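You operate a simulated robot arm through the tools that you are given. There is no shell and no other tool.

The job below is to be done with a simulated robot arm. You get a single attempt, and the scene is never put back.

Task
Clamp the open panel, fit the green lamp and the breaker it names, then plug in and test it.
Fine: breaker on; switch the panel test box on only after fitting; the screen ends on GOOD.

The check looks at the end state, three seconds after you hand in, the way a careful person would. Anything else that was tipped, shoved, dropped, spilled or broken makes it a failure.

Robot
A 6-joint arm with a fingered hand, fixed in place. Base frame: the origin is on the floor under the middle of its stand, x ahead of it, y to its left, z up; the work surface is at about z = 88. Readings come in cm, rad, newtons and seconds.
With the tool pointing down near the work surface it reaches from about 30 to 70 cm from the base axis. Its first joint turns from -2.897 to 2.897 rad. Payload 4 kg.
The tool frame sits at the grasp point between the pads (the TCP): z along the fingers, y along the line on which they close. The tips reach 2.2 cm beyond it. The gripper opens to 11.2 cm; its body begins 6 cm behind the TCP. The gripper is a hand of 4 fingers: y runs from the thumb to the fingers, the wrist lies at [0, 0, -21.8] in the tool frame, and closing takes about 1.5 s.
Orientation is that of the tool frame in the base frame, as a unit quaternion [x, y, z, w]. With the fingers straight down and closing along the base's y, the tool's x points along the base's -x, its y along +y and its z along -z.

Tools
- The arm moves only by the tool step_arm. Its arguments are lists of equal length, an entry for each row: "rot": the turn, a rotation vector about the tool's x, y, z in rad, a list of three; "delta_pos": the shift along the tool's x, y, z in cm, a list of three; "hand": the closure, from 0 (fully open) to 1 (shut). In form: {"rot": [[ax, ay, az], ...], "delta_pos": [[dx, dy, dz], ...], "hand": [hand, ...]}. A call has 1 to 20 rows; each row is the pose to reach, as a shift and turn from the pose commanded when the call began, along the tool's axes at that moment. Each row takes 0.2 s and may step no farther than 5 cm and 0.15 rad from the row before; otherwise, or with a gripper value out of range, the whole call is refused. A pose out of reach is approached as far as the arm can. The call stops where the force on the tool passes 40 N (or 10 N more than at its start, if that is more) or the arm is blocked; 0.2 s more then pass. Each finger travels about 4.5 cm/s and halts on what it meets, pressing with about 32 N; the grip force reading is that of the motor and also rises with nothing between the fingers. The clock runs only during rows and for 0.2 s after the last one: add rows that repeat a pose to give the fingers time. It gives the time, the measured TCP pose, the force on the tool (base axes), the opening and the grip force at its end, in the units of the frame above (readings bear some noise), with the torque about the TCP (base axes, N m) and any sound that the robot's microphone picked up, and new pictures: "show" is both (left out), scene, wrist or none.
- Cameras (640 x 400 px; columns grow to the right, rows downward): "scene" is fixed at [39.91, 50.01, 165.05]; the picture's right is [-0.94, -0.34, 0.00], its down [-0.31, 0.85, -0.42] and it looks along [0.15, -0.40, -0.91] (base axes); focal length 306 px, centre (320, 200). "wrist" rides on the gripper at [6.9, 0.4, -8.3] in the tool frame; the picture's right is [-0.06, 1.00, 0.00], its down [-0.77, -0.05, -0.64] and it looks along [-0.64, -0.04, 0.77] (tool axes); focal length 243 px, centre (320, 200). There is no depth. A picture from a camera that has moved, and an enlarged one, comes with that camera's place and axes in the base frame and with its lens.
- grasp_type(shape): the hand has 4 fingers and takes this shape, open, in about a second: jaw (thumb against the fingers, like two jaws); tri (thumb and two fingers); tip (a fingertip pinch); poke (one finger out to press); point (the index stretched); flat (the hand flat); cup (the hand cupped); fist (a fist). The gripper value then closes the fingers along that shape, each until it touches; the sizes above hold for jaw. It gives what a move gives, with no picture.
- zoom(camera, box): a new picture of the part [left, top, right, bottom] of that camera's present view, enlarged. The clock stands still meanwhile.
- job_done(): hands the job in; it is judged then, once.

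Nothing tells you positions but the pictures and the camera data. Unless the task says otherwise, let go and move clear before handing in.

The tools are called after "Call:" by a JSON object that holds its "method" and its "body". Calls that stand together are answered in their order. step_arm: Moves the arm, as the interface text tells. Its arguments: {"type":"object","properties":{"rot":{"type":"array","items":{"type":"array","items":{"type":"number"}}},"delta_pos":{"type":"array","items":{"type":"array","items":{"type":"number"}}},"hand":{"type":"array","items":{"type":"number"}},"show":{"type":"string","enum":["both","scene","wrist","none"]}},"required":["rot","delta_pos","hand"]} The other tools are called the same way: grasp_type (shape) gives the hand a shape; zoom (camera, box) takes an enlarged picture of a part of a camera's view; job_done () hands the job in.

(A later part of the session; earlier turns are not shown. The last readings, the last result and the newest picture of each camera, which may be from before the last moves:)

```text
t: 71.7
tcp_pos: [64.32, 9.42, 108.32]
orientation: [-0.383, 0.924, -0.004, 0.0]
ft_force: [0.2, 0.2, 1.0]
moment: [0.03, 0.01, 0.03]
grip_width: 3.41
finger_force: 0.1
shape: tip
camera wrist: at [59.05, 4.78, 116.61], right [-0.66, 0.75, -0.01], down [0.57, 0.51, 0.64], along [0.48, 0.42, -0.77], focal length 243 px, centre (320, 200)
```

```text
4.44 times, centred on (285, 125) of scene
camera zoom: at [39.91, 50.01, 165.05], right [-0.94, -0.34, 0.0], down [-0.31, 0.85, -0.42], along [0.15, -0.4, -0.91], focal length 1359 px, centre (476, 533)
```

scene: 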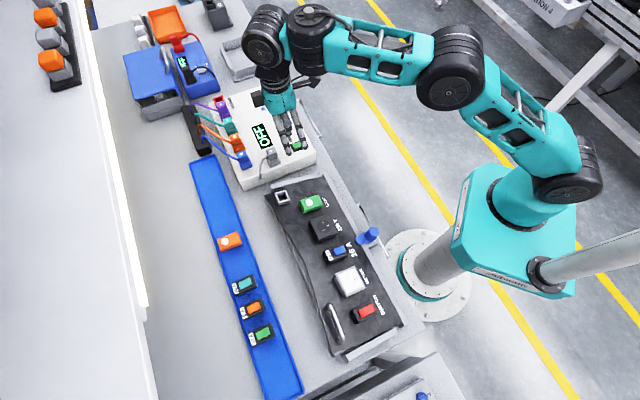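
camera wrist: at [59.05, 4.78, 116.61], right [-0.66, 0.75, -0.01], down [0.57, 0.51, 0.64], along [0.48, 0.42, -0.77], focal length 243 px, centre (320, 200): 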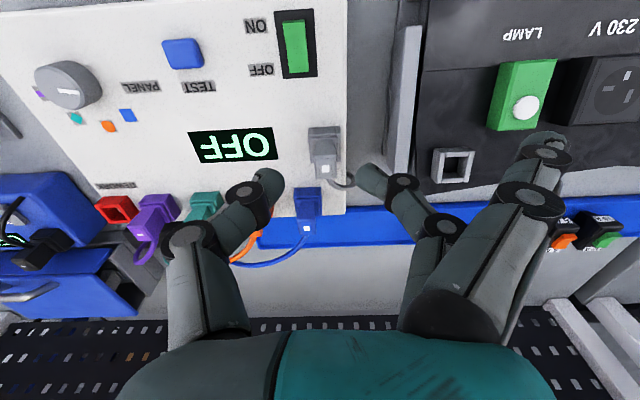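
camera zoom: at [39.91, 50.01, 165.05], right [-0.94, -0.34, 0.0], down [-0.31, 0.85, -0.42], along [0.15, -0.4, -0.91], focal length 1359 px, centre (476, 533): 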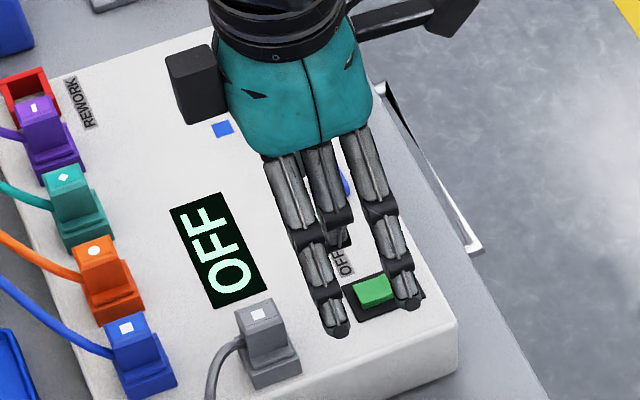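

In the tip pinch, the thumb and middle finger meet while the other two stay open, which suits the narrow handle. The plug top is at (66.9, 12.3, 99.7). I'll move directly above it and check the alignment.

Call:
{"method": "step_arm", "body": {"rot": [[0, 0, 0], [0, 0, 0], [0, 0, 0]], "delta_pos": [[-2, 0.15, 2.5], [-3.84, 0.25, 5], [-3.84, 0.25, 5]], "hand": [0.7, 0.7, 0.7], "show": "both"}}

Call:
{"method": "zoom", "body": {"camera": "wrist", "box": [220, 90, 420, 215]}}

Call:
{"method": "zoom", "body": {"camera": "scene", "box": [240, 110, 330, 190]}}

```text
t: 72.5
tcp_pos: [67.04, 12.24, 103.16]
orientation: [-0.383, 0.924, -0.003, 0.001]
ft_force: [-0.1, -0.6, 0.0]
moment: [0.0, 0.0, 0.02]
grip_width: 3.4
finger_force: 0.0
shape: tip
camera wrist: at [61.65, 7.82, 111.55], right [-0.66, 0.75, -0.01], down [0.57, 0.51, 0.64], along [0.49, 0.42, -0.77], focal length 243 px, centre (320, 200)
```

scene: 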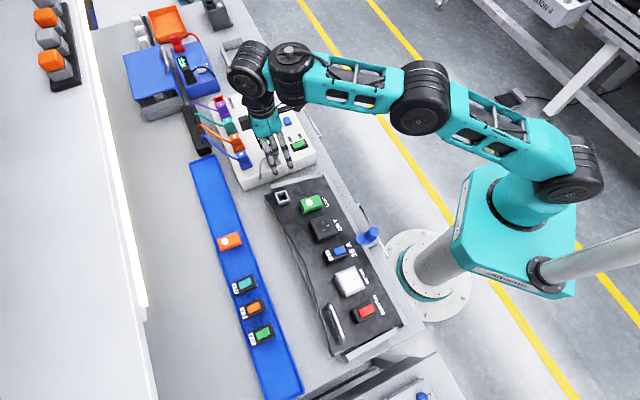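
wrist: 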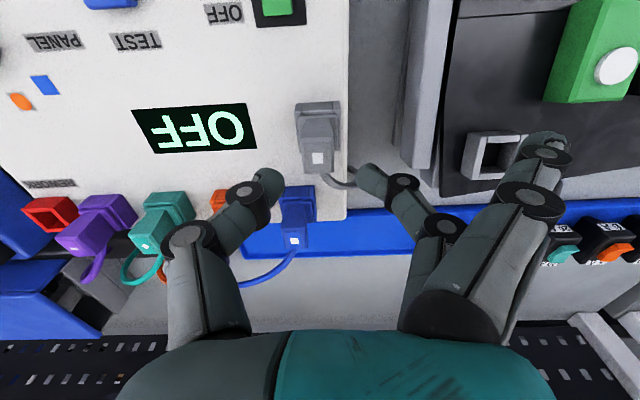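

```text
3.20 times, centred on (320, 152) of wrist
camera zoom: at [61.65, 7.82, 111.55], right [-0.66, 0.75, -0.01], down [0.57, 0.51, 0.64], along [0.49, 0.42, -0.77], focal length 776 px, centre (320, 352)
```

zoom: 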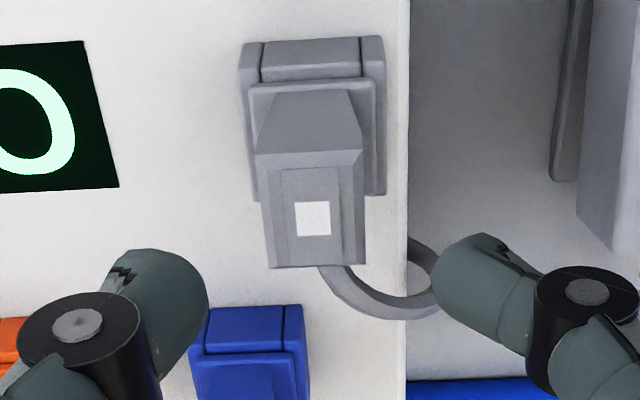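

```text
5.00 times, centred on (285, 150) of scene
camera zoom: at [39.91, 50.01, 165.05], right [-0.94, -0.34, 0.0], down [-0.31, 0.85, -0.42], along [0.15, -0.4, -0.91], focal length 1529 px, centre (495, 450)
```

zoom: 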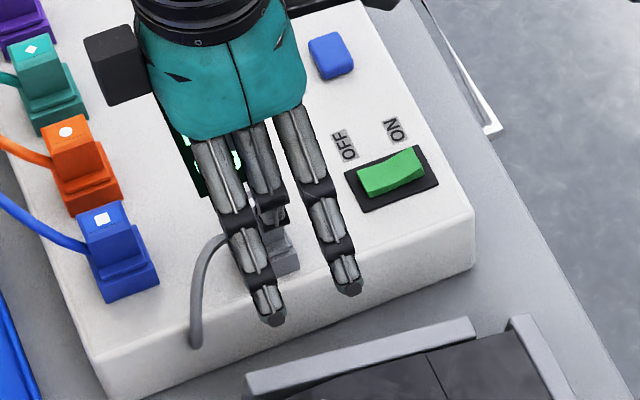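

Call:
{"method": "step_arm", "body": {"rot": [[0, 0, 0], [0, 0, 0], [0, 0, 0]], "delta_pos": [[0.1, -0.14, 1.2], [0.15, -0.14, 2.4], [0.15, -0.14, 3.45]], "hand": [0.7, 0.7, 0.7], "show": "wrist"}}

Call:
{"method": "zoom", "body": {"camera": "wrist", "box": [220, 110, 420, 235]}}

Call:
{"method": "zoom", "body": {"camera": "scene", "box": [250, 130, 310, 180]}}

```text
t: 73.3
tcp_pos: [66.76, 12.27, 99.91]
orientation: [-0.384, 0.923, -0.003, 0.001]
ft_force: [0.1, -0.8, -0.5]
moment: [0.01, 0.0, 0.01]
grip_width: 3.39
finger_force: 0.0
shape: tip
camera wrist: at [61.64, 7.68, 108.22], right [-0.66, 0.75, -0.01], down [0.57, 0.51, 0.64], along [0.48, 0.42, -0.77], focal length 243 px, centre (320, 200)
```

wrist: 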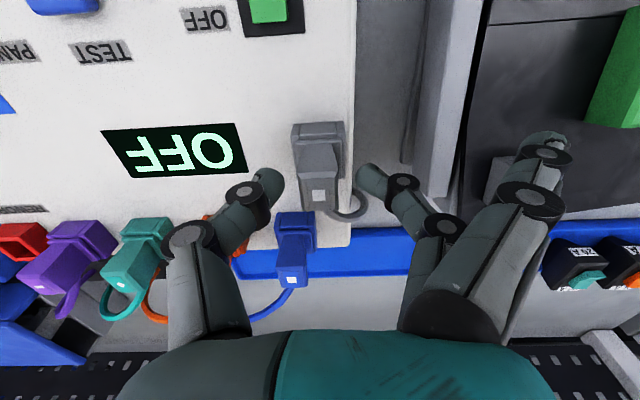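

```text
3.20 times, centred on (320, 172) of wrist
camera zoom: at [61.64, 7.68, 108.22], right [-0.66, 0.75, -0.01], down [0.57, 0.51, 0.64], along [0.48, 0.42, -0.77], focal length 776 px, centre (320, 288)
```

zoom: 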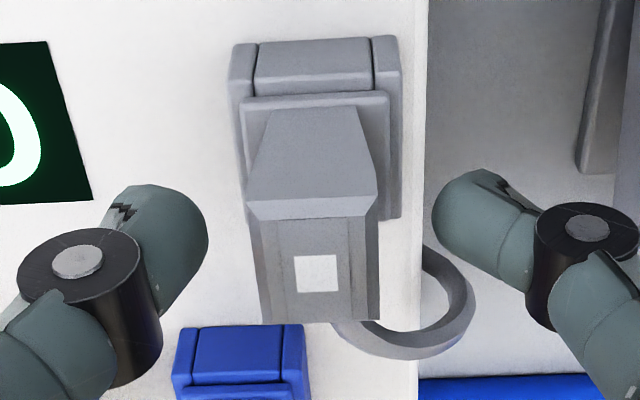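

```text
8.00 times, centred on (280, 155) of scene
camera zoom: at [39.91, 50.01, 165.05], right [-0.94, -0.34, 0.0], down [-0.31, 0.85, -0.42], along [0.15, -0.4, -0.91], focal length 2447 px, centre (640, 560)
```

zoom: 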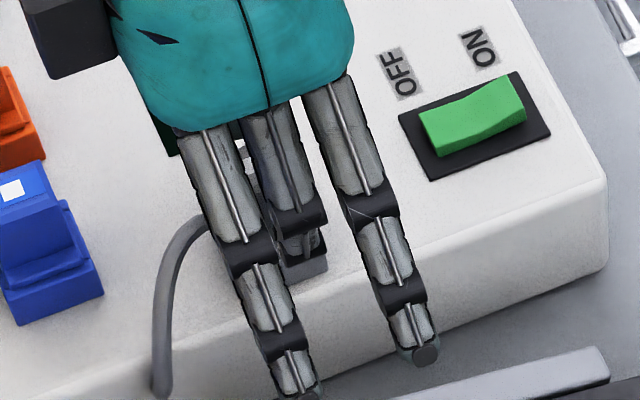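

The handle is centred between thumb and finger. I'll pinch it.

Call:
{"method": "step_arm", "body": {"rot": [[0, 0, 0], [0, 0, 0], [0, 0, 0], [0, 0, 0], [0, 0, 0], [0, 0, 0]], "delta_pos": [[0, 0, 0], [0, 0, 0], [0, 0, 0], [0, 0, 0], [0, 0, 0], [0, 0, 0]], "hand": [0.75, 0.82, 0.9, 1, 1, 1], "show": "wrist"}}

Call:
{"method": "zoom", "body": {"camera": "wrist", "box": [220, 110, 420, 235]}}

```text
t: 74.7
tcp_pos: [66.71, 12.32, 99.92]
orientation: [-0.383, 0.924, -0.004, 0.001]
ft_force: [0.2, 0.8, -3.0]
moment: [0.01, 0.02, 0.01]
grip_width: 1.31
finger_force: 32.0
shape: tip
camera wrist: at [61.64, 7.69, 108.2], right [-0.66, 0.75, -0.01], down [0.57, 0.51, 0.64], along [0.48, 0.42, -0.77], focal length 243 px, centre (320, 200)
```

wrist: 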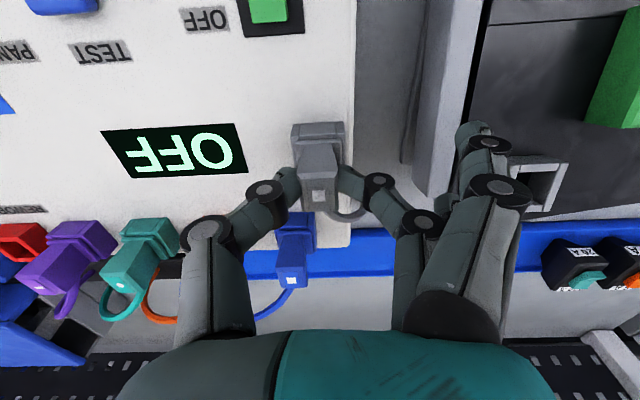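

```text
3.20 times, centred on (320, 172) of wrist
camera zoom: at [61.64, 7.69, 108.2], right [-0.66, 0.75, -0.01], down [0.57, 0.51, 0.64], along [0.48, 0.42, -0.77], focal length 776 px, centre (320, 288)
```

zoom: 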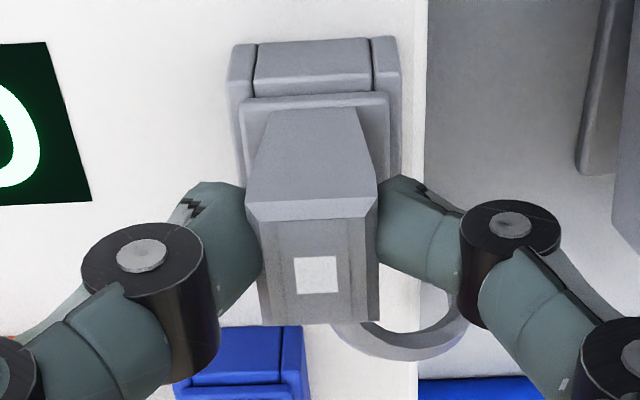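

The pinch looks good. I'll pull the plug straight up.

Call:
{"method": "step_arm", "body": {"rot": [[0, 0, 0], [0, 0, 0], [0, 0, 0], [0, 0, 0], [0, 0, 0], [0, 0, 0]], "delta_pos": [[0, 0, -0.3], [0, 0, -0.7], [0, 0, -1.2], [0, 0, -2], [0, 0, -3], [0.3, 0, -4]], "hand": [1, 1, 1, 1, 1, 1], "show": "both"}}

Call:
{"method": "zoom", "body": {"camera": "wrist", "box": [220, 90, 420, 235]}}

Call:
{"method": "zoom", "body": {"camera": "scene", "box": [240, 120, 310, 180]}}

```text
t: 76.1
tcp_pos: [66.55, 12.05, 103.84]
orientation: [-0.384, 0.923, -0.003, 0.001]
ft_force: [0.5, -0.5, -0.3]
moment: [0.0, 0.0, -0.01]
grip_width: 1.29
finger_force: 32.1
shape: tip
camera wrist: at [61.33, 7.42, 112.17], right [-0.66, 0.75, -0.01], down [0.57, 0.51, 0.64], along [0.48, 0.42, -0.77], focal length 243 px, centre (320, 200)
```

scene: 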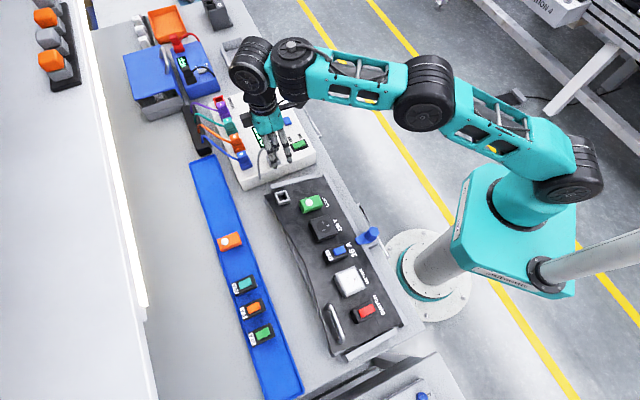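
wrist: 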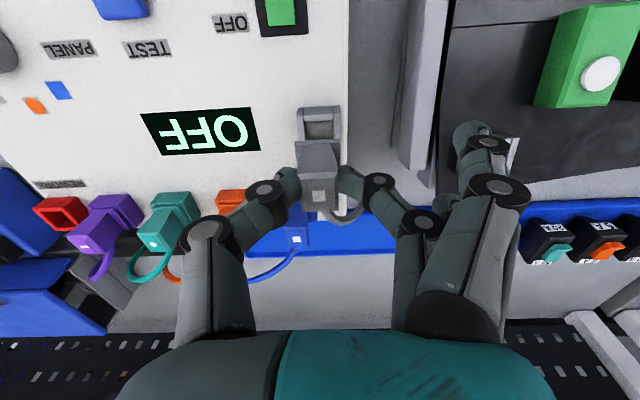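

```text
2.76 times, centred on (320, 162) of wrist
camera zoom: at [61.33, 7.42, 112.17], right [-0.66, 0.75, -0.01], down [0.57, 0.51, 0.64], along [0.48, 0.42, -0.77], focal length 669 px, centre (320, 303)
```

zoom: 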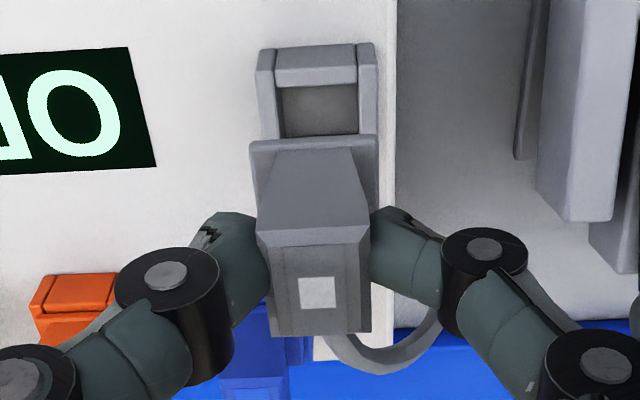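

```text
6.67 times, centred on (275, 150) of scene
camera zoom: at [39.91, 50.01, 165.05], right [-0.94, -0.34, 0.0], down [-0.31, 0.85, -0.42], along [0.15, -0.4, -0.91], focal length 2039 px, centre (620, 533)
```

zoom: 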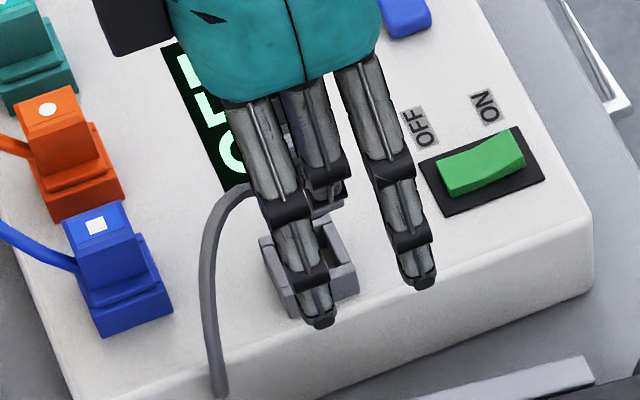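

The plug is out and held straight, and the empty grey holder is visible. I'll carry it over to hover above the panel port, tilting to match the panel.

Call:
{"method": "step_arm", "body": {"rot": [[0, 0, 0], [0, -0.05, 0], [0, -0.11, 0], [0, -0.17, 0], [0, -0.22, 0], [0, -0.22, 0]], "delta_pos": [[0.3, 0.5, -2.6], [0, 4.2, -3.5], [-0.3, 8, -3.6], [-0.7, 11, -3.2], [-1.02, 12.59, -2.61], [-1.02, 12.59, -2.61]], "hand": [1, 1, 1, 1, 1, 1], "show": "both"}}

Call:
{"method": "zoom", "body": {"camera": "wrist", "box": [220, 60, 420, 220]}}

Call:
{"method": "zoom", "body": {"camera": "scene", "box": [255, 165, 325, 225]}}

```text
t: 77.5
tcp_pos: [58.55, 21.94, 106.47]
orientation: [-0.382, 0.918, 0.039, 0.103]
ft_force: [-0.5, 0.1, -0.4]
moment: [0.0, -0.01, -0.01]
grip_width: 1.32
finger_force: 31.5
shape: tip
out of reach, approached as far as the arm can: row 1
camera wrist: at [52.2, 16.14, 113.03], right [-0.66, 0.75, 0.01], down [0.46, 0.4, 0.79], along [0.59, 0.53, -0.61], focal length 243 px, centre (320, 200)
```

scene: 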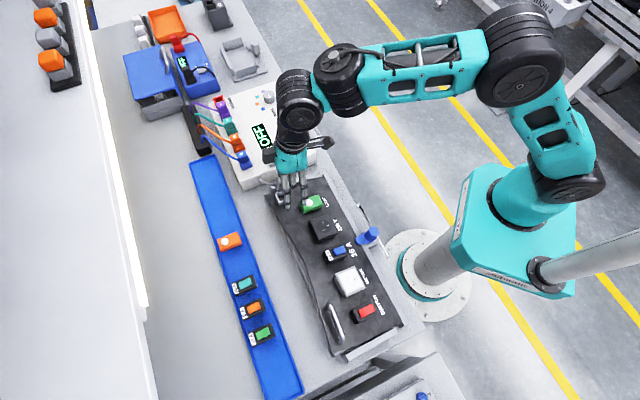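
wrist: 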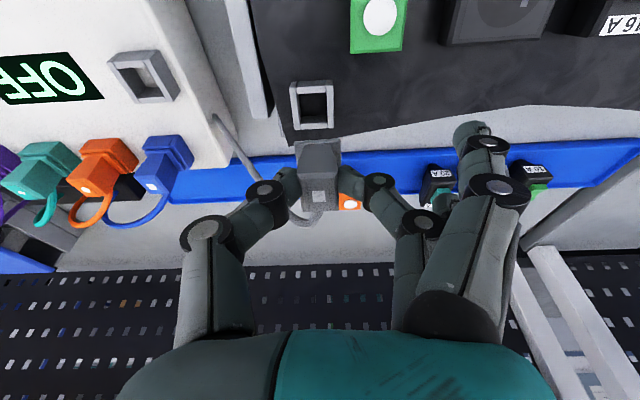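

```text
2.50 times, centred on (320, 140) of wrist
camera zoom: at [52.2, 16.14, 113.03], right [-0.66, 0.75, 0.01], down [0.46, 0.4, 0.79], along [0.59, 0.53, -0.61], focal length 606 px, centre (320, 350)
```

zoom: 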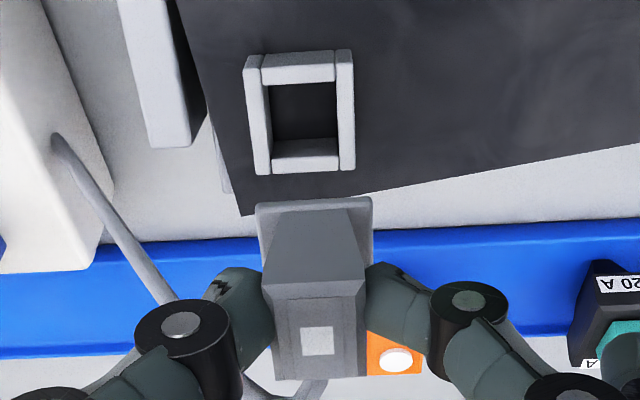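

```text
6.67 times, centred on (290, 195) of scene
camera zoom: at [39.91, 50.01, 165.05], right [-0.94, -0.34, 0.0], down [-0.31, 0.85, -0.42], along [0.15, -0.4, -0.91], focal length 2039 px, centre (520, 233)
```

zoom: 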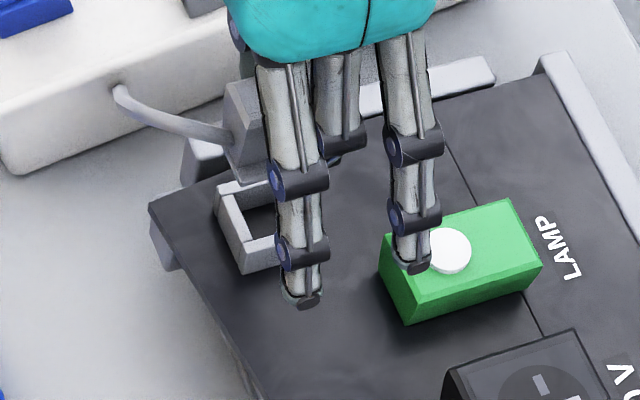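

I can see the port frame clearly. The plug needs to shift about 1.0 cm towards the robot and 0.4 cm sideways. I'll do that while descending partway.

Call:
{"method": "step_arm", "body": {"rot": [[0, 0, 0], [0, 0, 0], [0, 0, 0]], "delta_pos": [[0.5, -0.2, 0.8], [0.96, -0.41, 1.8], [0.96, -0.41, 2.8]], "hand": [1, 1, 1], "show": "wrist"}}

Call:
{"method": "zoom", "body": {"camera": "wrist", "box": [250, 60, 390, 200]}}

Call:
{"method": "zoom", "body": {"camera": "scene", "box": [260, 170, 320, 220]}}

```text
t: 78.3
tcp_pos: [58.46, 21.25, 103.55]
orientation: [-0.382, 0.918, 0.039, 0.102]
ft_force: [-0.1, 0.3, -0.8]
moment: [0.03, -0.04, 0.0]
grip_width: 1.3
finger_force: 32.0
shape: tip
camera wrist: at [52.1, 15.52, 110.12], right [-0.66, 0.75, 0.01], down [0.46, 0.4, 0.79], along [0.59, 0.53, -0.61], focal length 243 px, centre (320, 200)
```

wrist: 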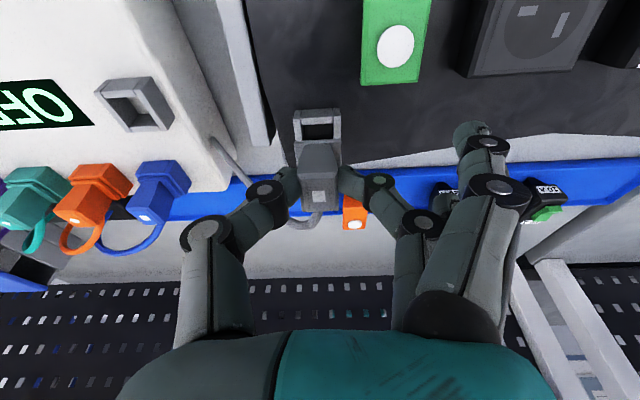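

```text
2.86 times, centred on (320, 130) of wrist
camera zoom: at [52.1, 15.52, 110.12], right [-0.66, 0.75, 0.01], down [0.46, 0.4, 0.79], along [0.59, 0.53, -0.61], focal length 693 px, centre (320, 400)
```

zoom: 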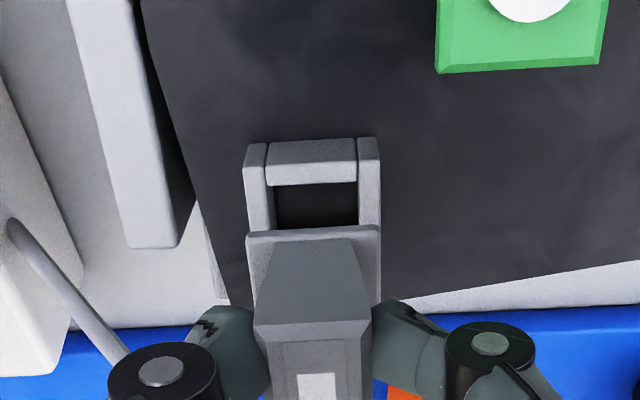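

```text
8.00 times, centred on (290, 195) of scene
camera zoom: at [39.91, 50.01, 165.05], right [-0.94, -0.34, 0.0], down [-0.31, 0.85, -0.42], along [0.15, -0.4, -0.91], focal length 2447 px, centre (560, 240)
```

zoom: 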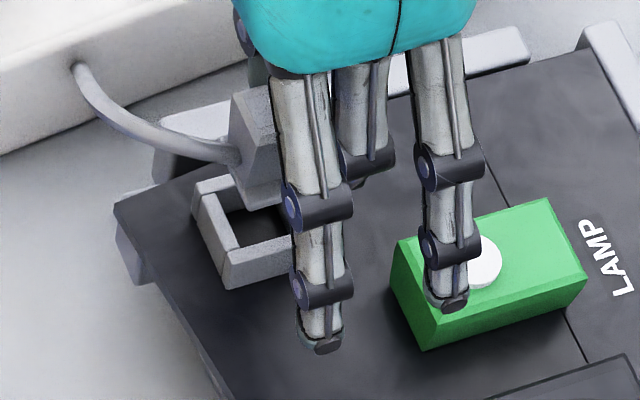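

The plug is now centred on the port within about half a millimetre in the wrist view. I'll continue down along the normal.

Call:
{"method": "step_arm", "body": {"rot": [[0, 0, 0], [0, 0, 0], [0, 0, 0]], "delta_pos": [[0.05, -0.03, 0.5], [0.05, -0.03, 0.9], [0.05, -0.03, 1.3]], "hand": [1, 1, 1], "show": "none"}}

Call:
{"method": "zoom", "body": {"camera": "wrist", "box": [250, 80, 390, 200]}}

Call:
{"method": "zoom", "body": {"camera": "scene", "box": [265, 175, 310, 215]}}

```text
t: 79.1
tcp_pos: [58.58, 21.45, 102.18]
orientation: [-0.381, 0.918, 0.039, 0.101]
ft_force: [0.1, -0.8, -0.4]
moment: [-0.01, 0.0, 0.0]
grip_width: 1.32
finger_force: 32.0
shape: tip
```

```text
3.33 times, centred on (320, 140) of wrist
camera zoom: at [52.28, 15.64, 108.83], right [-0.66, 0.75, 0.01], down [0.46, 0.4, 0.79], along [0.59, 0.53, -0.61], focal length 809 px, centre (320, 400)
```

zoom: 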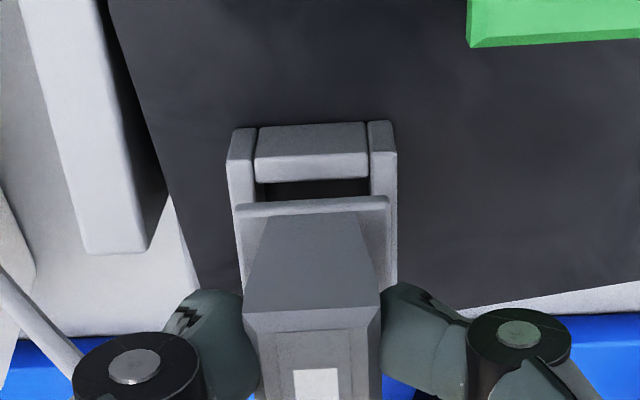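

```text
10.00 times, centred on (288, 195) of scene
camera zoom: at [39.91, 50.01, 165.05], right [-0.94, -0.34, 0.0], down [-0.31, 0.85, -0.42], along [0.15, -0.4, -0.91], focal length 3059 px, centre (645, 250)
```

zoom: 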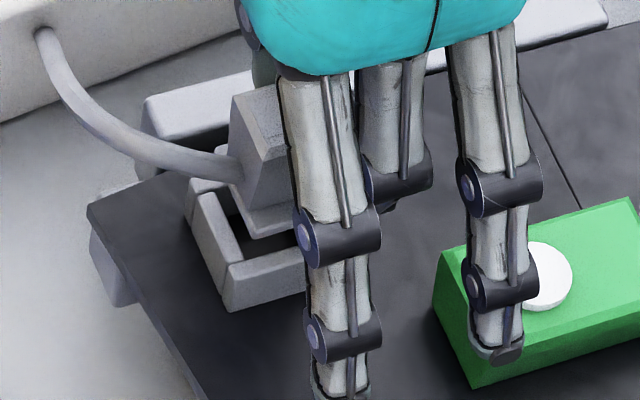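

Comparing with the parked view, only about 0.6 cm remains to full insertion. I'll press it in gently.

Call:
{"method": "step_arm", "body": {"rot": [[0, 0, 0], [0, 0, 0], [0, 0, 0], [0, 0, 0]], "delta_pos": [[0.05, -0.025, 0.15], [0.05, -0.025, 0.3], [0.05, -0.025, 0.45], [0.05, -0.025, 0.6]], "hand": [1, 1, 1, 1], "show": "none"}}

Call:
{"method": "zoom", "body": {"camera": "wrist", "box": [250, 80, 390, 200]}}

Call:
{"method": "zoom", "body": {"camera": "scene", "box": [265, 175, 310, 215]}}

```text
t: 80.1
tcp_pos: [58.84, 21.4, 101.71]
orientation: [-0.382, 0.918, 0.039, 0.102]
ft_force: [0.1, -1.1, 0.0]
moment: [-0.02, -0.02, -0.03]
grip_width: 1.31
finger_force: 31.9
shape: tip
```

```text
3.33 times, centred on (320, 140) of wrist
camera zoom: at [52.48, 15.63, 108.2], right [-0.66, 0.75, 0.01], down [0.46, 0.4, 0.79], along [0.59, 0.53, -0.61], focal length 809 px, centre (320, 400)
```

zoom: 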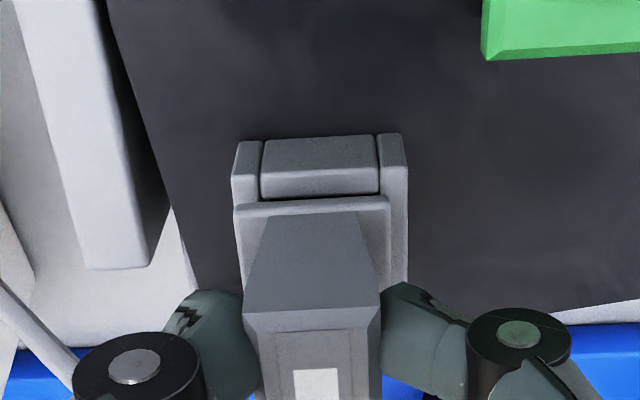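

```text
10.00 times, centred on (288, 195) of scene
camera zoom: at [39.91, 50.01, 165.05], right [-0.94, -0.34, 0.0], down [-0.31, 0.85, -0.42], along [0.15, -0.4, -0.91], focal length 3059 px, centre (645, 250)
```

zoom: 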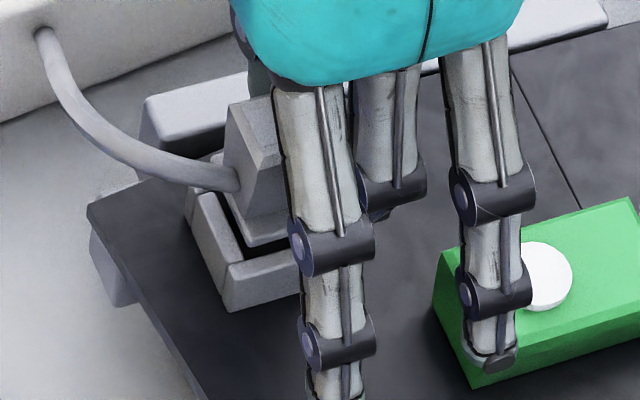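

Call:
{"method": "zoom", "body": {"camera": "scene", "box": [276, 184, 296, 206]}}

Call:
{"method": "zoom", "body": {"camera": "scene", "box": [232, 145, 256, 171]}}

Call:
{"method": "zoom", "body": {"camera": "wrist", "box": [280, 100, 370, 170]}}

```text
16.00 times, centred on (286, 195) of scene
camera zoom: at [39.91, 50.01, 165.05], right [-0.94, -0.34, 0.0], down [-0.31, 0.85, -0.42], along [0.15, -0.4, -0.91], focal length 4894 px, centre (864, 280)
```

zoom: 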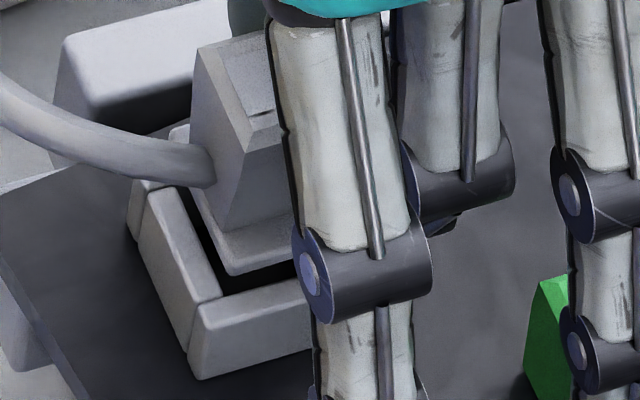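

```text
15.38 times, centred on (244, 158) of scene
camera zoom: at [39.91, 50.01, 165.05], right [-0.94, -0.34, 0.0], down [-0.31, 0.85, -0.42], along [0.15, -0.4, -0.91], focal length 4706 px, centre (1489, 846)
```

zoom: 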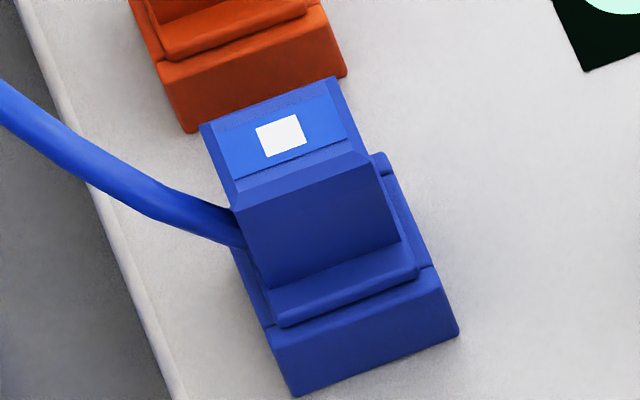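

```text
5.71 times, centred on (325, 135) of wrist
camera zoom: at [52.48, 15.63, 108.2], right [-0.66, 0.75, 0.01], down [0.46, 0.4, 0.79], along [0.59, 0.53, -0.61], focal length 1386 px, centre (291, 571)
```

zoom: 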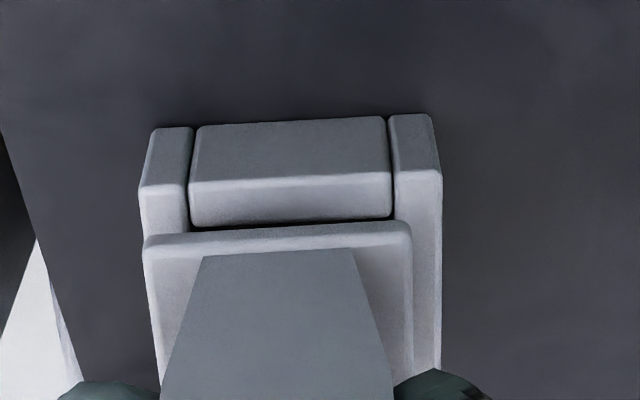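

The two views only agree if the plug is still about 0.8 cm above its seat and 0.25 cm too close to the robot. I'll correct that sideways and re-check before pushing.

Call:
{"method": "step_arm", "body": {"rot": [[0, 0, 0], [0, 0, 0]], "delta_pos": [[-0.15, 0.03, -0.1], [-0.25, 0.05, -0.1]], "hand": [1, 1], "show": "none"}}

Call:
{"method": "zoom", "body": {"camera": "scene", "box": [276, 184, 296, 206]}}

Call:
{"method": "zoom", "body": {"camera": "wrist", "box": [280, 100, 370, 170]}}

```text
t: 80.7
tcp_pos: [59.0, 21.46, 101.72]
orientation: [-0.381, 0.918, 0.039, 0.102]
ft_force: [0.3, -1.0, 0.3]
moment: [0.0, 0.0, 0.01]
grip_width: 1.3
finger_force: 32.0
shape: tip
```

```text
16.00 times, centred on (286, 195) of scene
camera zoom: at [39.91, 50.01, 165.05], right [-0.94, -0.34, 0.0], down [-0.31, 0.85, -0.42], along [0.15, -0.4, -0.91], focal length 4894 px, centre (864, 280)
```

zoom: 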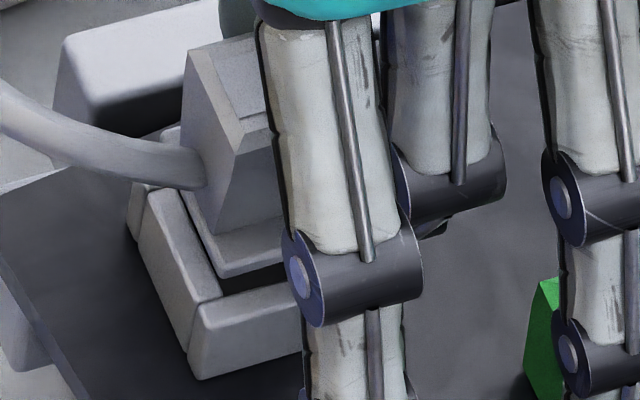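

```text
5.71 times, centred on (325, 135) of wrist
camera zoom: at [52.54, 15.78, 108.37], right [-0.66, 0.75, 0.01], down [0.46, 0.4, 0.79], along [0.59, 0.53, -0.61], focal length 1386 px, centre (291, 571)
```

zoom: 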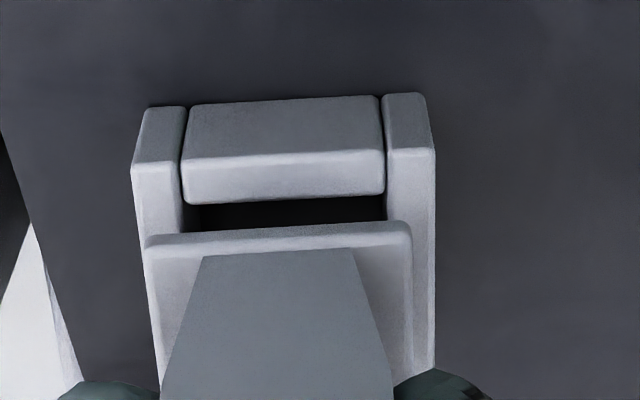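

Both views now agree: the plug is aligned and about 0.9 cm above its seat. I'll push it straight in.

Call:
{"method": "step_arm", "body": {"rot": [[0, 0, 0], [0, 0, 0], [0, 0, 0], [0, 0, 0]], "delta_pos": [[0, 0, 0.2], [0, 0, 0.4], [0, 0, 0.55], [0, 0, 0.7]], "hand": [1, 1, 1, 1], "show": "none"}}

Call:
{"method": "zoom", "body": {"camera": "scene", "box": [276, 184, 296, 206]}}

Call:
{"method": "zoom", "body": {"camera": "wrist", "box": [280, 100, 370, 170]}}

```text
t: 81.7
tcp_pos: [58.94, 21.61, 100.97]
orientation: [-0.382, 0.918, 0.039, 0.102]
ft_force: [-3.4, -2.2, 0.7]
moment: [0.03, 0.11, 0.01]
grip_width: 1.27
finger_force: 32.1
shape: tip
```

```text
16.00 times, centred on (286, 195) of scene
camera zoom: at [39.91, 50.01, 165.05], right [-0.94, -0.34, 0.0], down [-0.31, 0.85, -0.42], along [0.15, -0.4, -0.91], focal length 4894 px, centre (864, 280)
```

zoom: 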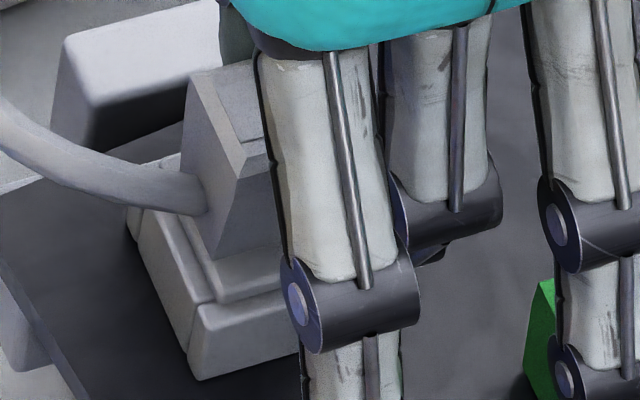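

```text
5.71 times, centred on (325, 135) of wrist
camera zoom: at [52.62, 15.87, 107.62], right [-0.66, 0.75, 0.01], down [0.46, 0.4, 0.79], along [0.59, 0.53, -0.61], focal length 1386 px, centre (291, 571)
```

zoom: 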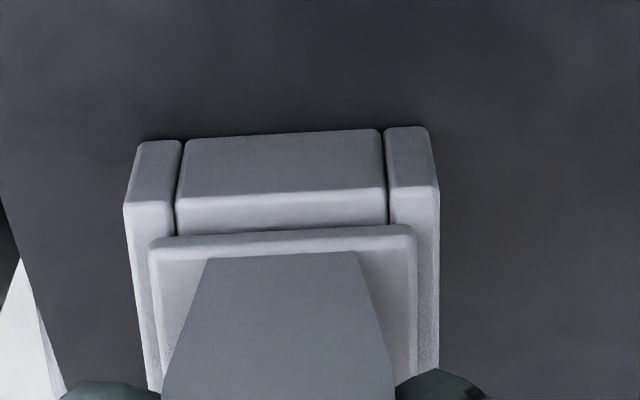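

It's almost seated with only light side force. I'll press the last millimetres.

Call:
{"method": "step_arm", "body": {"rot": [[0, 0, 0], [0, 0, 0], [0, 0, 0], [0, 0, 0]], "delta_pos": [[0.03, 0, 0.1], [0.03, 0, 0.2], [0.03, 0, 0.3], [0.03, 0, 0.4]], "hand": [1, 1, 1, 1], "show": "none"}}

Call:
{"method": "zoom", "body": {"camera": "scene", "box": [276, 184, 296, 206]}}

Call:
{"method": "zoom", "body": {"camera": "wrist", "box": [280, 100, 370, 170]}}

```text
t: 82.7
tcp_pos: [59.03, 21.59, 100.87]
orientation: [-0.382, 0.918, 0.038, 0.104]
ft_force: [-10.5, -5.2, 16.4]
moment: [-0.03, 0.14, 0.01]
grip_width: 1.34
finger_force: 31.9
shape: tip
```

```text
16.00 times, centred on (286, 195) of scene
camera zoom: at [39.91, 50.01, 165.05], right [-0.94, -0.34, 0.0], down [-0.31, 0.85, -0.42], along [0.15, -0.4, -0.91], focal length 4894 px, centre (864, 280)
```

zoom: 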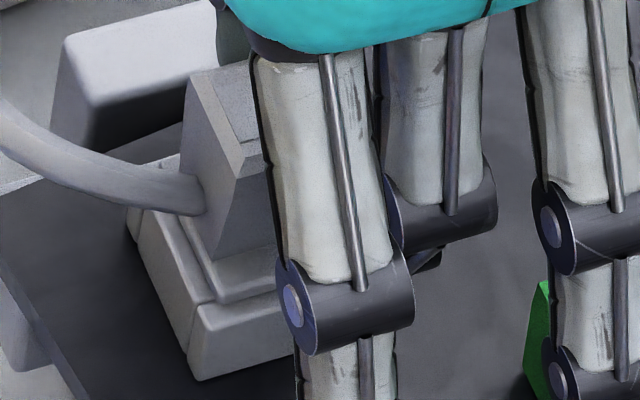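

```text
5.71 times, centred on (325, 135) of wrist
camera zoom: at [52.71, 15.83, 107.4], right [-0.66, 0.75, 0.01], down [0.46, 0.4, 0.79], along [0.59, 0.53, -0.61], focal length 1386 px, centre (291, 571)
```

zoom: 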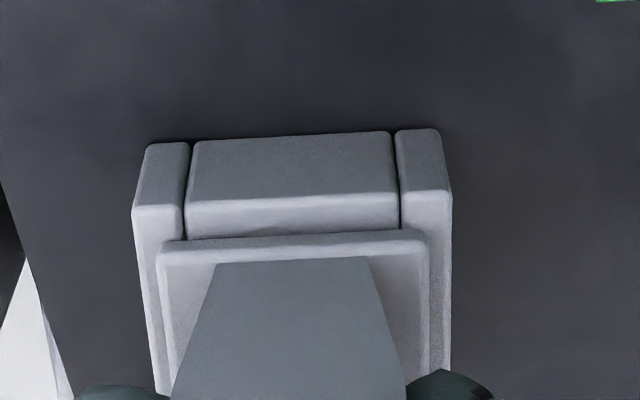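

Call:
{"method": "step_arm", "body": {"rot": [[0, 0, 0], [0, 0, 0]], "delta_pos": [[0.05, 0, 0.1], [0.08, 0, 0.2]], "hand": [1, 1], "show": "none"}}

Call:
{"method": "step_arm", "body": {"rot": [[0, 0, 0], [0, 0, 0], [0, 0, 0], [0, 0, 0], [0, 0, 0]], "delta_pos": [[-0.05, 0, -0.15], [-0.05, 0, -0.2], [-0.05, 0, -0.2], [-0.05, 0, -0.2], [-0.05, 0, -0.2]], "hand": [0.9, 0.8, 0.72, 0.68, 0.68], "show": "both"}}

Call:
{"method": "zoom", "body": {"camera": "scene", "box": [270, 180, 300, 206]}}

Call:
{"method": "zoom", "body": {"camera": "wrist", "box": [250, 90, 390, 200]}}

```text
t: 83.3
tcp_pos: [59.11, 21.6, 100.75]
orientation: [-0.381, 0.918, 0.037, 0.105]
ft_force: [-6.5, -5.7, 28.4]
moment: [0.04, 0.03, 0.0]
grip_width: 1.5
finger_force: 32.1
shape: tip
```

```text
t: 84.5
tcp_pos: [59.04, 21.64, 100.6]
orientation: [-0.382, 0.918, 0.039, 0.101]
ft_force: [0.1, -0.2, 0.4]
moment: [0.0, -0.05, -0.01]
grip_width: 3.55
finger_force: 0.1
shape: tip
camera wrist: at [52.66, 15.85, 107.23], right [-0.66, 0.75, 0.01], down [0.46, 0.4, 0.79], along [0.59, 0.53, -0.61], focal length 243 px, centre (320, 200)
```

scene: 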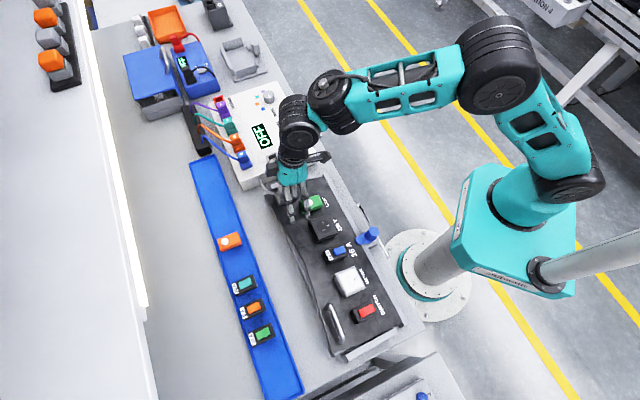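
wrist: 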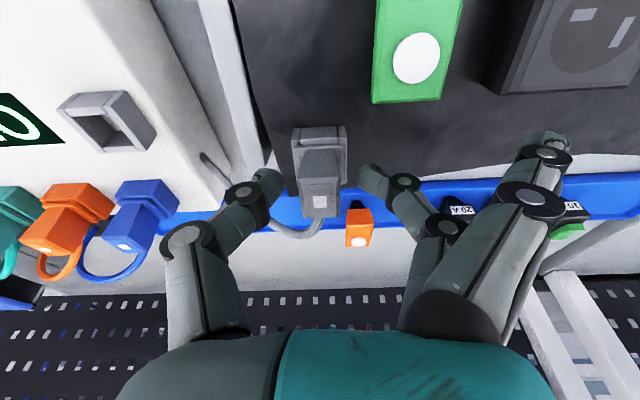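

```text
15.38 times, centred on (285, 193) of scene
camera zoom: at [39.91, 50.01, 165.05], right [-0.94, -0.34, 0.0], down [-0.31, 0.85, -0.42], along [0.15, -0.4, -0.91], focal length 4706 px, centre (858, 308)
```

zoom: 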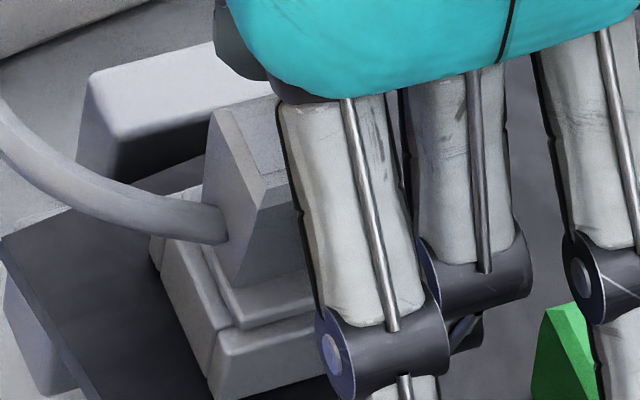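

```text
3.64 times, centred on (320, 145) of wrist
camera zoom: at [52.66, 15.85, 107.23], right [-0.66, 0.75, 0.01], down [0.46, 0.4, 0.79], along [0.59, 0.53, -0.61], focal length 882 px, centre (320, 400)
```

zoom: 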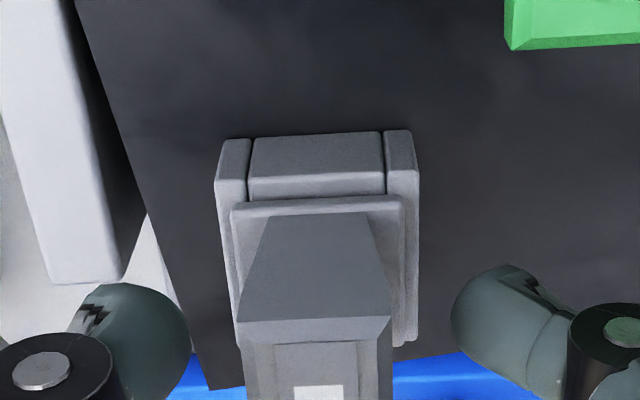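

The plug stays in the port, seated squarely. I'll back away along the normal and verify.

Call:
{"method": "step_arm", "body": {"rot": [[0, 0, 0], [0, 0, 0], [0, 0, 0], [0, 0, 0]], "delta_pos": [[0, 0, -1], [0, 0, -2.5], [0, 0, -5], [1.5, -1.5, -8.5]], "hand": [0.66, 0.64, 0.6, 0.5], "show": "both"}}

Call:
{"method": "zoom", "body": {"camera": "scene", "box": [265, 175, 325, 222]}}

Call:
{"method": "zoom", "body": {"camera": "wrist", "box": [230, 50, 450, 200]}}

```text
t: 85.5
tcp_pos: [57.87, 18.16, 108.82]
orientation: [-0.381, 0.918, 0.039, 0.102]
ft_force: [0.0, -0.2, -1.5]
moment: [0.01, 0.01, 0.0]
grip_width: 5.52
finger_force: 0.0
shape: tip
camera wrist: at [51.47, 12.43, 115.29], right [-0.66, 0.75, 0.01], down [0.46, 0.4, 0.79], along [0.59, 0.53, -0.61], focal length 243 px, centre (320, 200)
```

scene: 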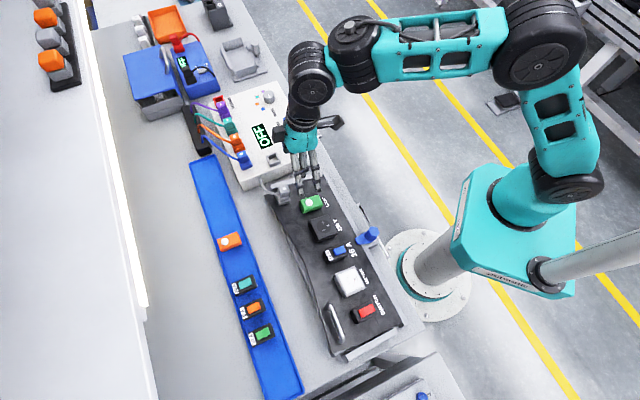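
wrist: 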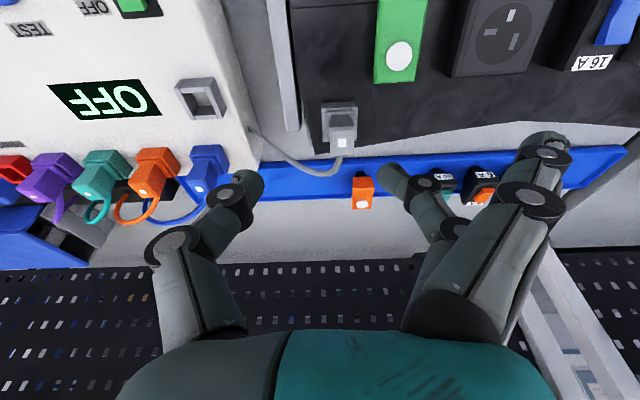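

```text
8.51 times, centred on (295, 198) of scene
camera zoom: at [39.91, 50.01, 165.05], right [-0.94, -0.34, 0.0], down [-0.31, 0.85, -0.42], along [0.15, -0.4, -0.91], focal length 2603 px, centre (533, 213)
```

zoom: 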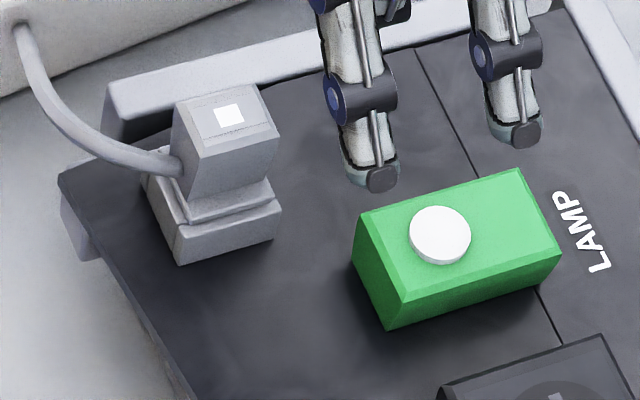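

```text
2.67 times, centred on (340, 125) of wrist
camera zoom: at [51.47, 12.43, 115.29], right [-0.66, 0.75, 0.01], down [0.46, 0.4, 0.79], along [0.59, 0.53, -0.61], focal length 647 px, centre (267, 400)
```

zoom: 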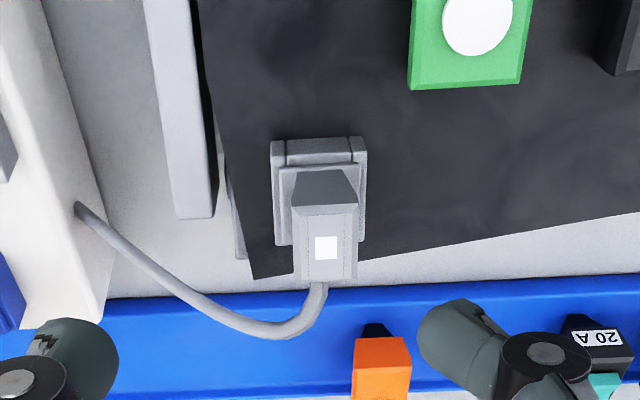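

The lead is fully plugged in. All fitting is done, so now I'll switch the test box on. I'll go to the poke shape and hover over the green rocker's ON end.

Call:
{"method": "grasp_type", "body": {"shape": "poke"}}

Call:
{"method": "step_arm", "body": {"rot": [[0, 0.06, 0], [0, 0.12, 0], [0, 0.18, 0], [0, 0.22, 0], [0, 0.22, 0]], "delta_pos": [[2.1, -3, 0.5], [4.2, -6.1, 1.5], [6.3, -9.2, 2.8], [8.35, -12.2, 4.08], [8.35, -12.2, 4.08]], "hand": [0, 0, 0, 0, 0], "show": "both"}}

Call:
{"method": "zoom", "body": {"camera": "wrist", "box": [240, 90, 400, 210]}}

Call:
{"method": "zoom", "body": {"camera": "scene", "box": [270, 110, 330, 160]}}

```text
t: 86.4
tcp_pos: [57.66, 18.19, 108.69]
orientation: [-0.381, 0.918, 0.038, 0.102]
ft_force: [0.0, -0.6, -0.2]
moment: [-0.01, 0.0, -0.01]
grip_width: 0.04
finger_force: 0.0
shape: poke
```

```text
t: 87.6
tcp_pos: [61.33, 4.44, 102.98]
orientation: [-0.383, 0.924, -0.004, 0.0]
ft_force: [-0.8, 0.8, 0.7]
moment: [0.01, 0.02, 0.0]
grip_width: 0.0
finger_force: 0.0
shape: poke
camera wrist: at [56.07, -0.12, 111.28], right [-0.66, 0.75, -0.01], down [0.57, 0.51, 0.64], along [0.48, 0.42, -0.77], focal length 243 px, centre (320, 200)
```

scene: 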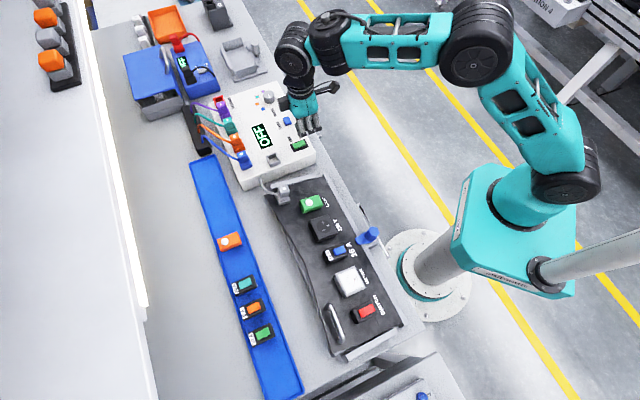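
wrist: 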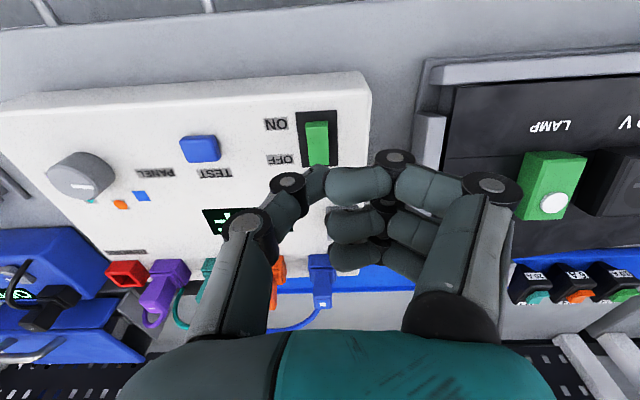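

```text
3.33 times, centred on (320, 150) of wrist
camera zoom: at [56.07, -0.12, 111.28], right [-0.66, 0.75, -0.01], down [0.57, 0.51, 0.64], along [0.48, 0.42, -0.77], focal length 809 px, centre (320, 367)
```

zoom: 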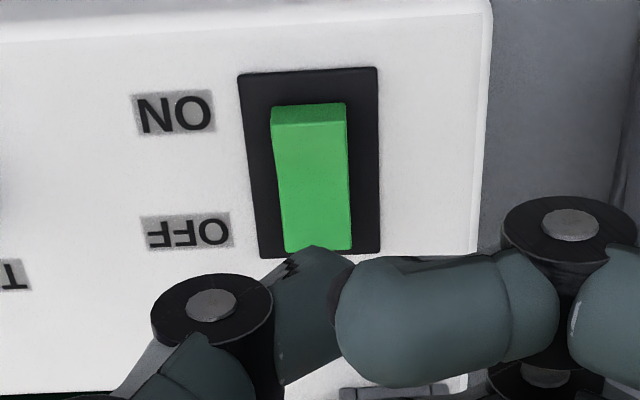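

```text
8.00 times, centred on (300, 135) of scene
camera zoom: at [39.91, 50.01, 165.05], right [-0.94, -0.34, 0.0], down [-0.31, 0.85, -0.42], along [0.15, -0.4, -0.91], focal length 2447 px, centre (480, 720)
```

zoom: 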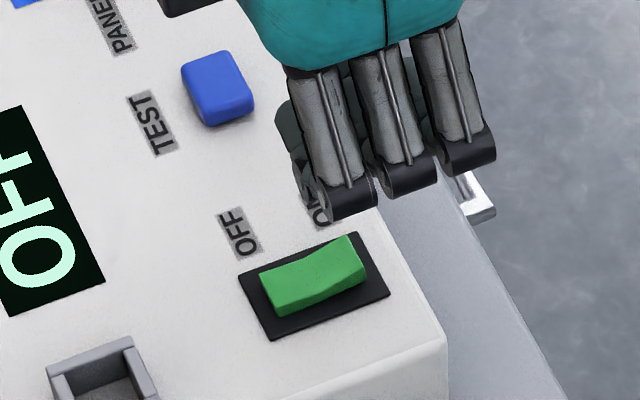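

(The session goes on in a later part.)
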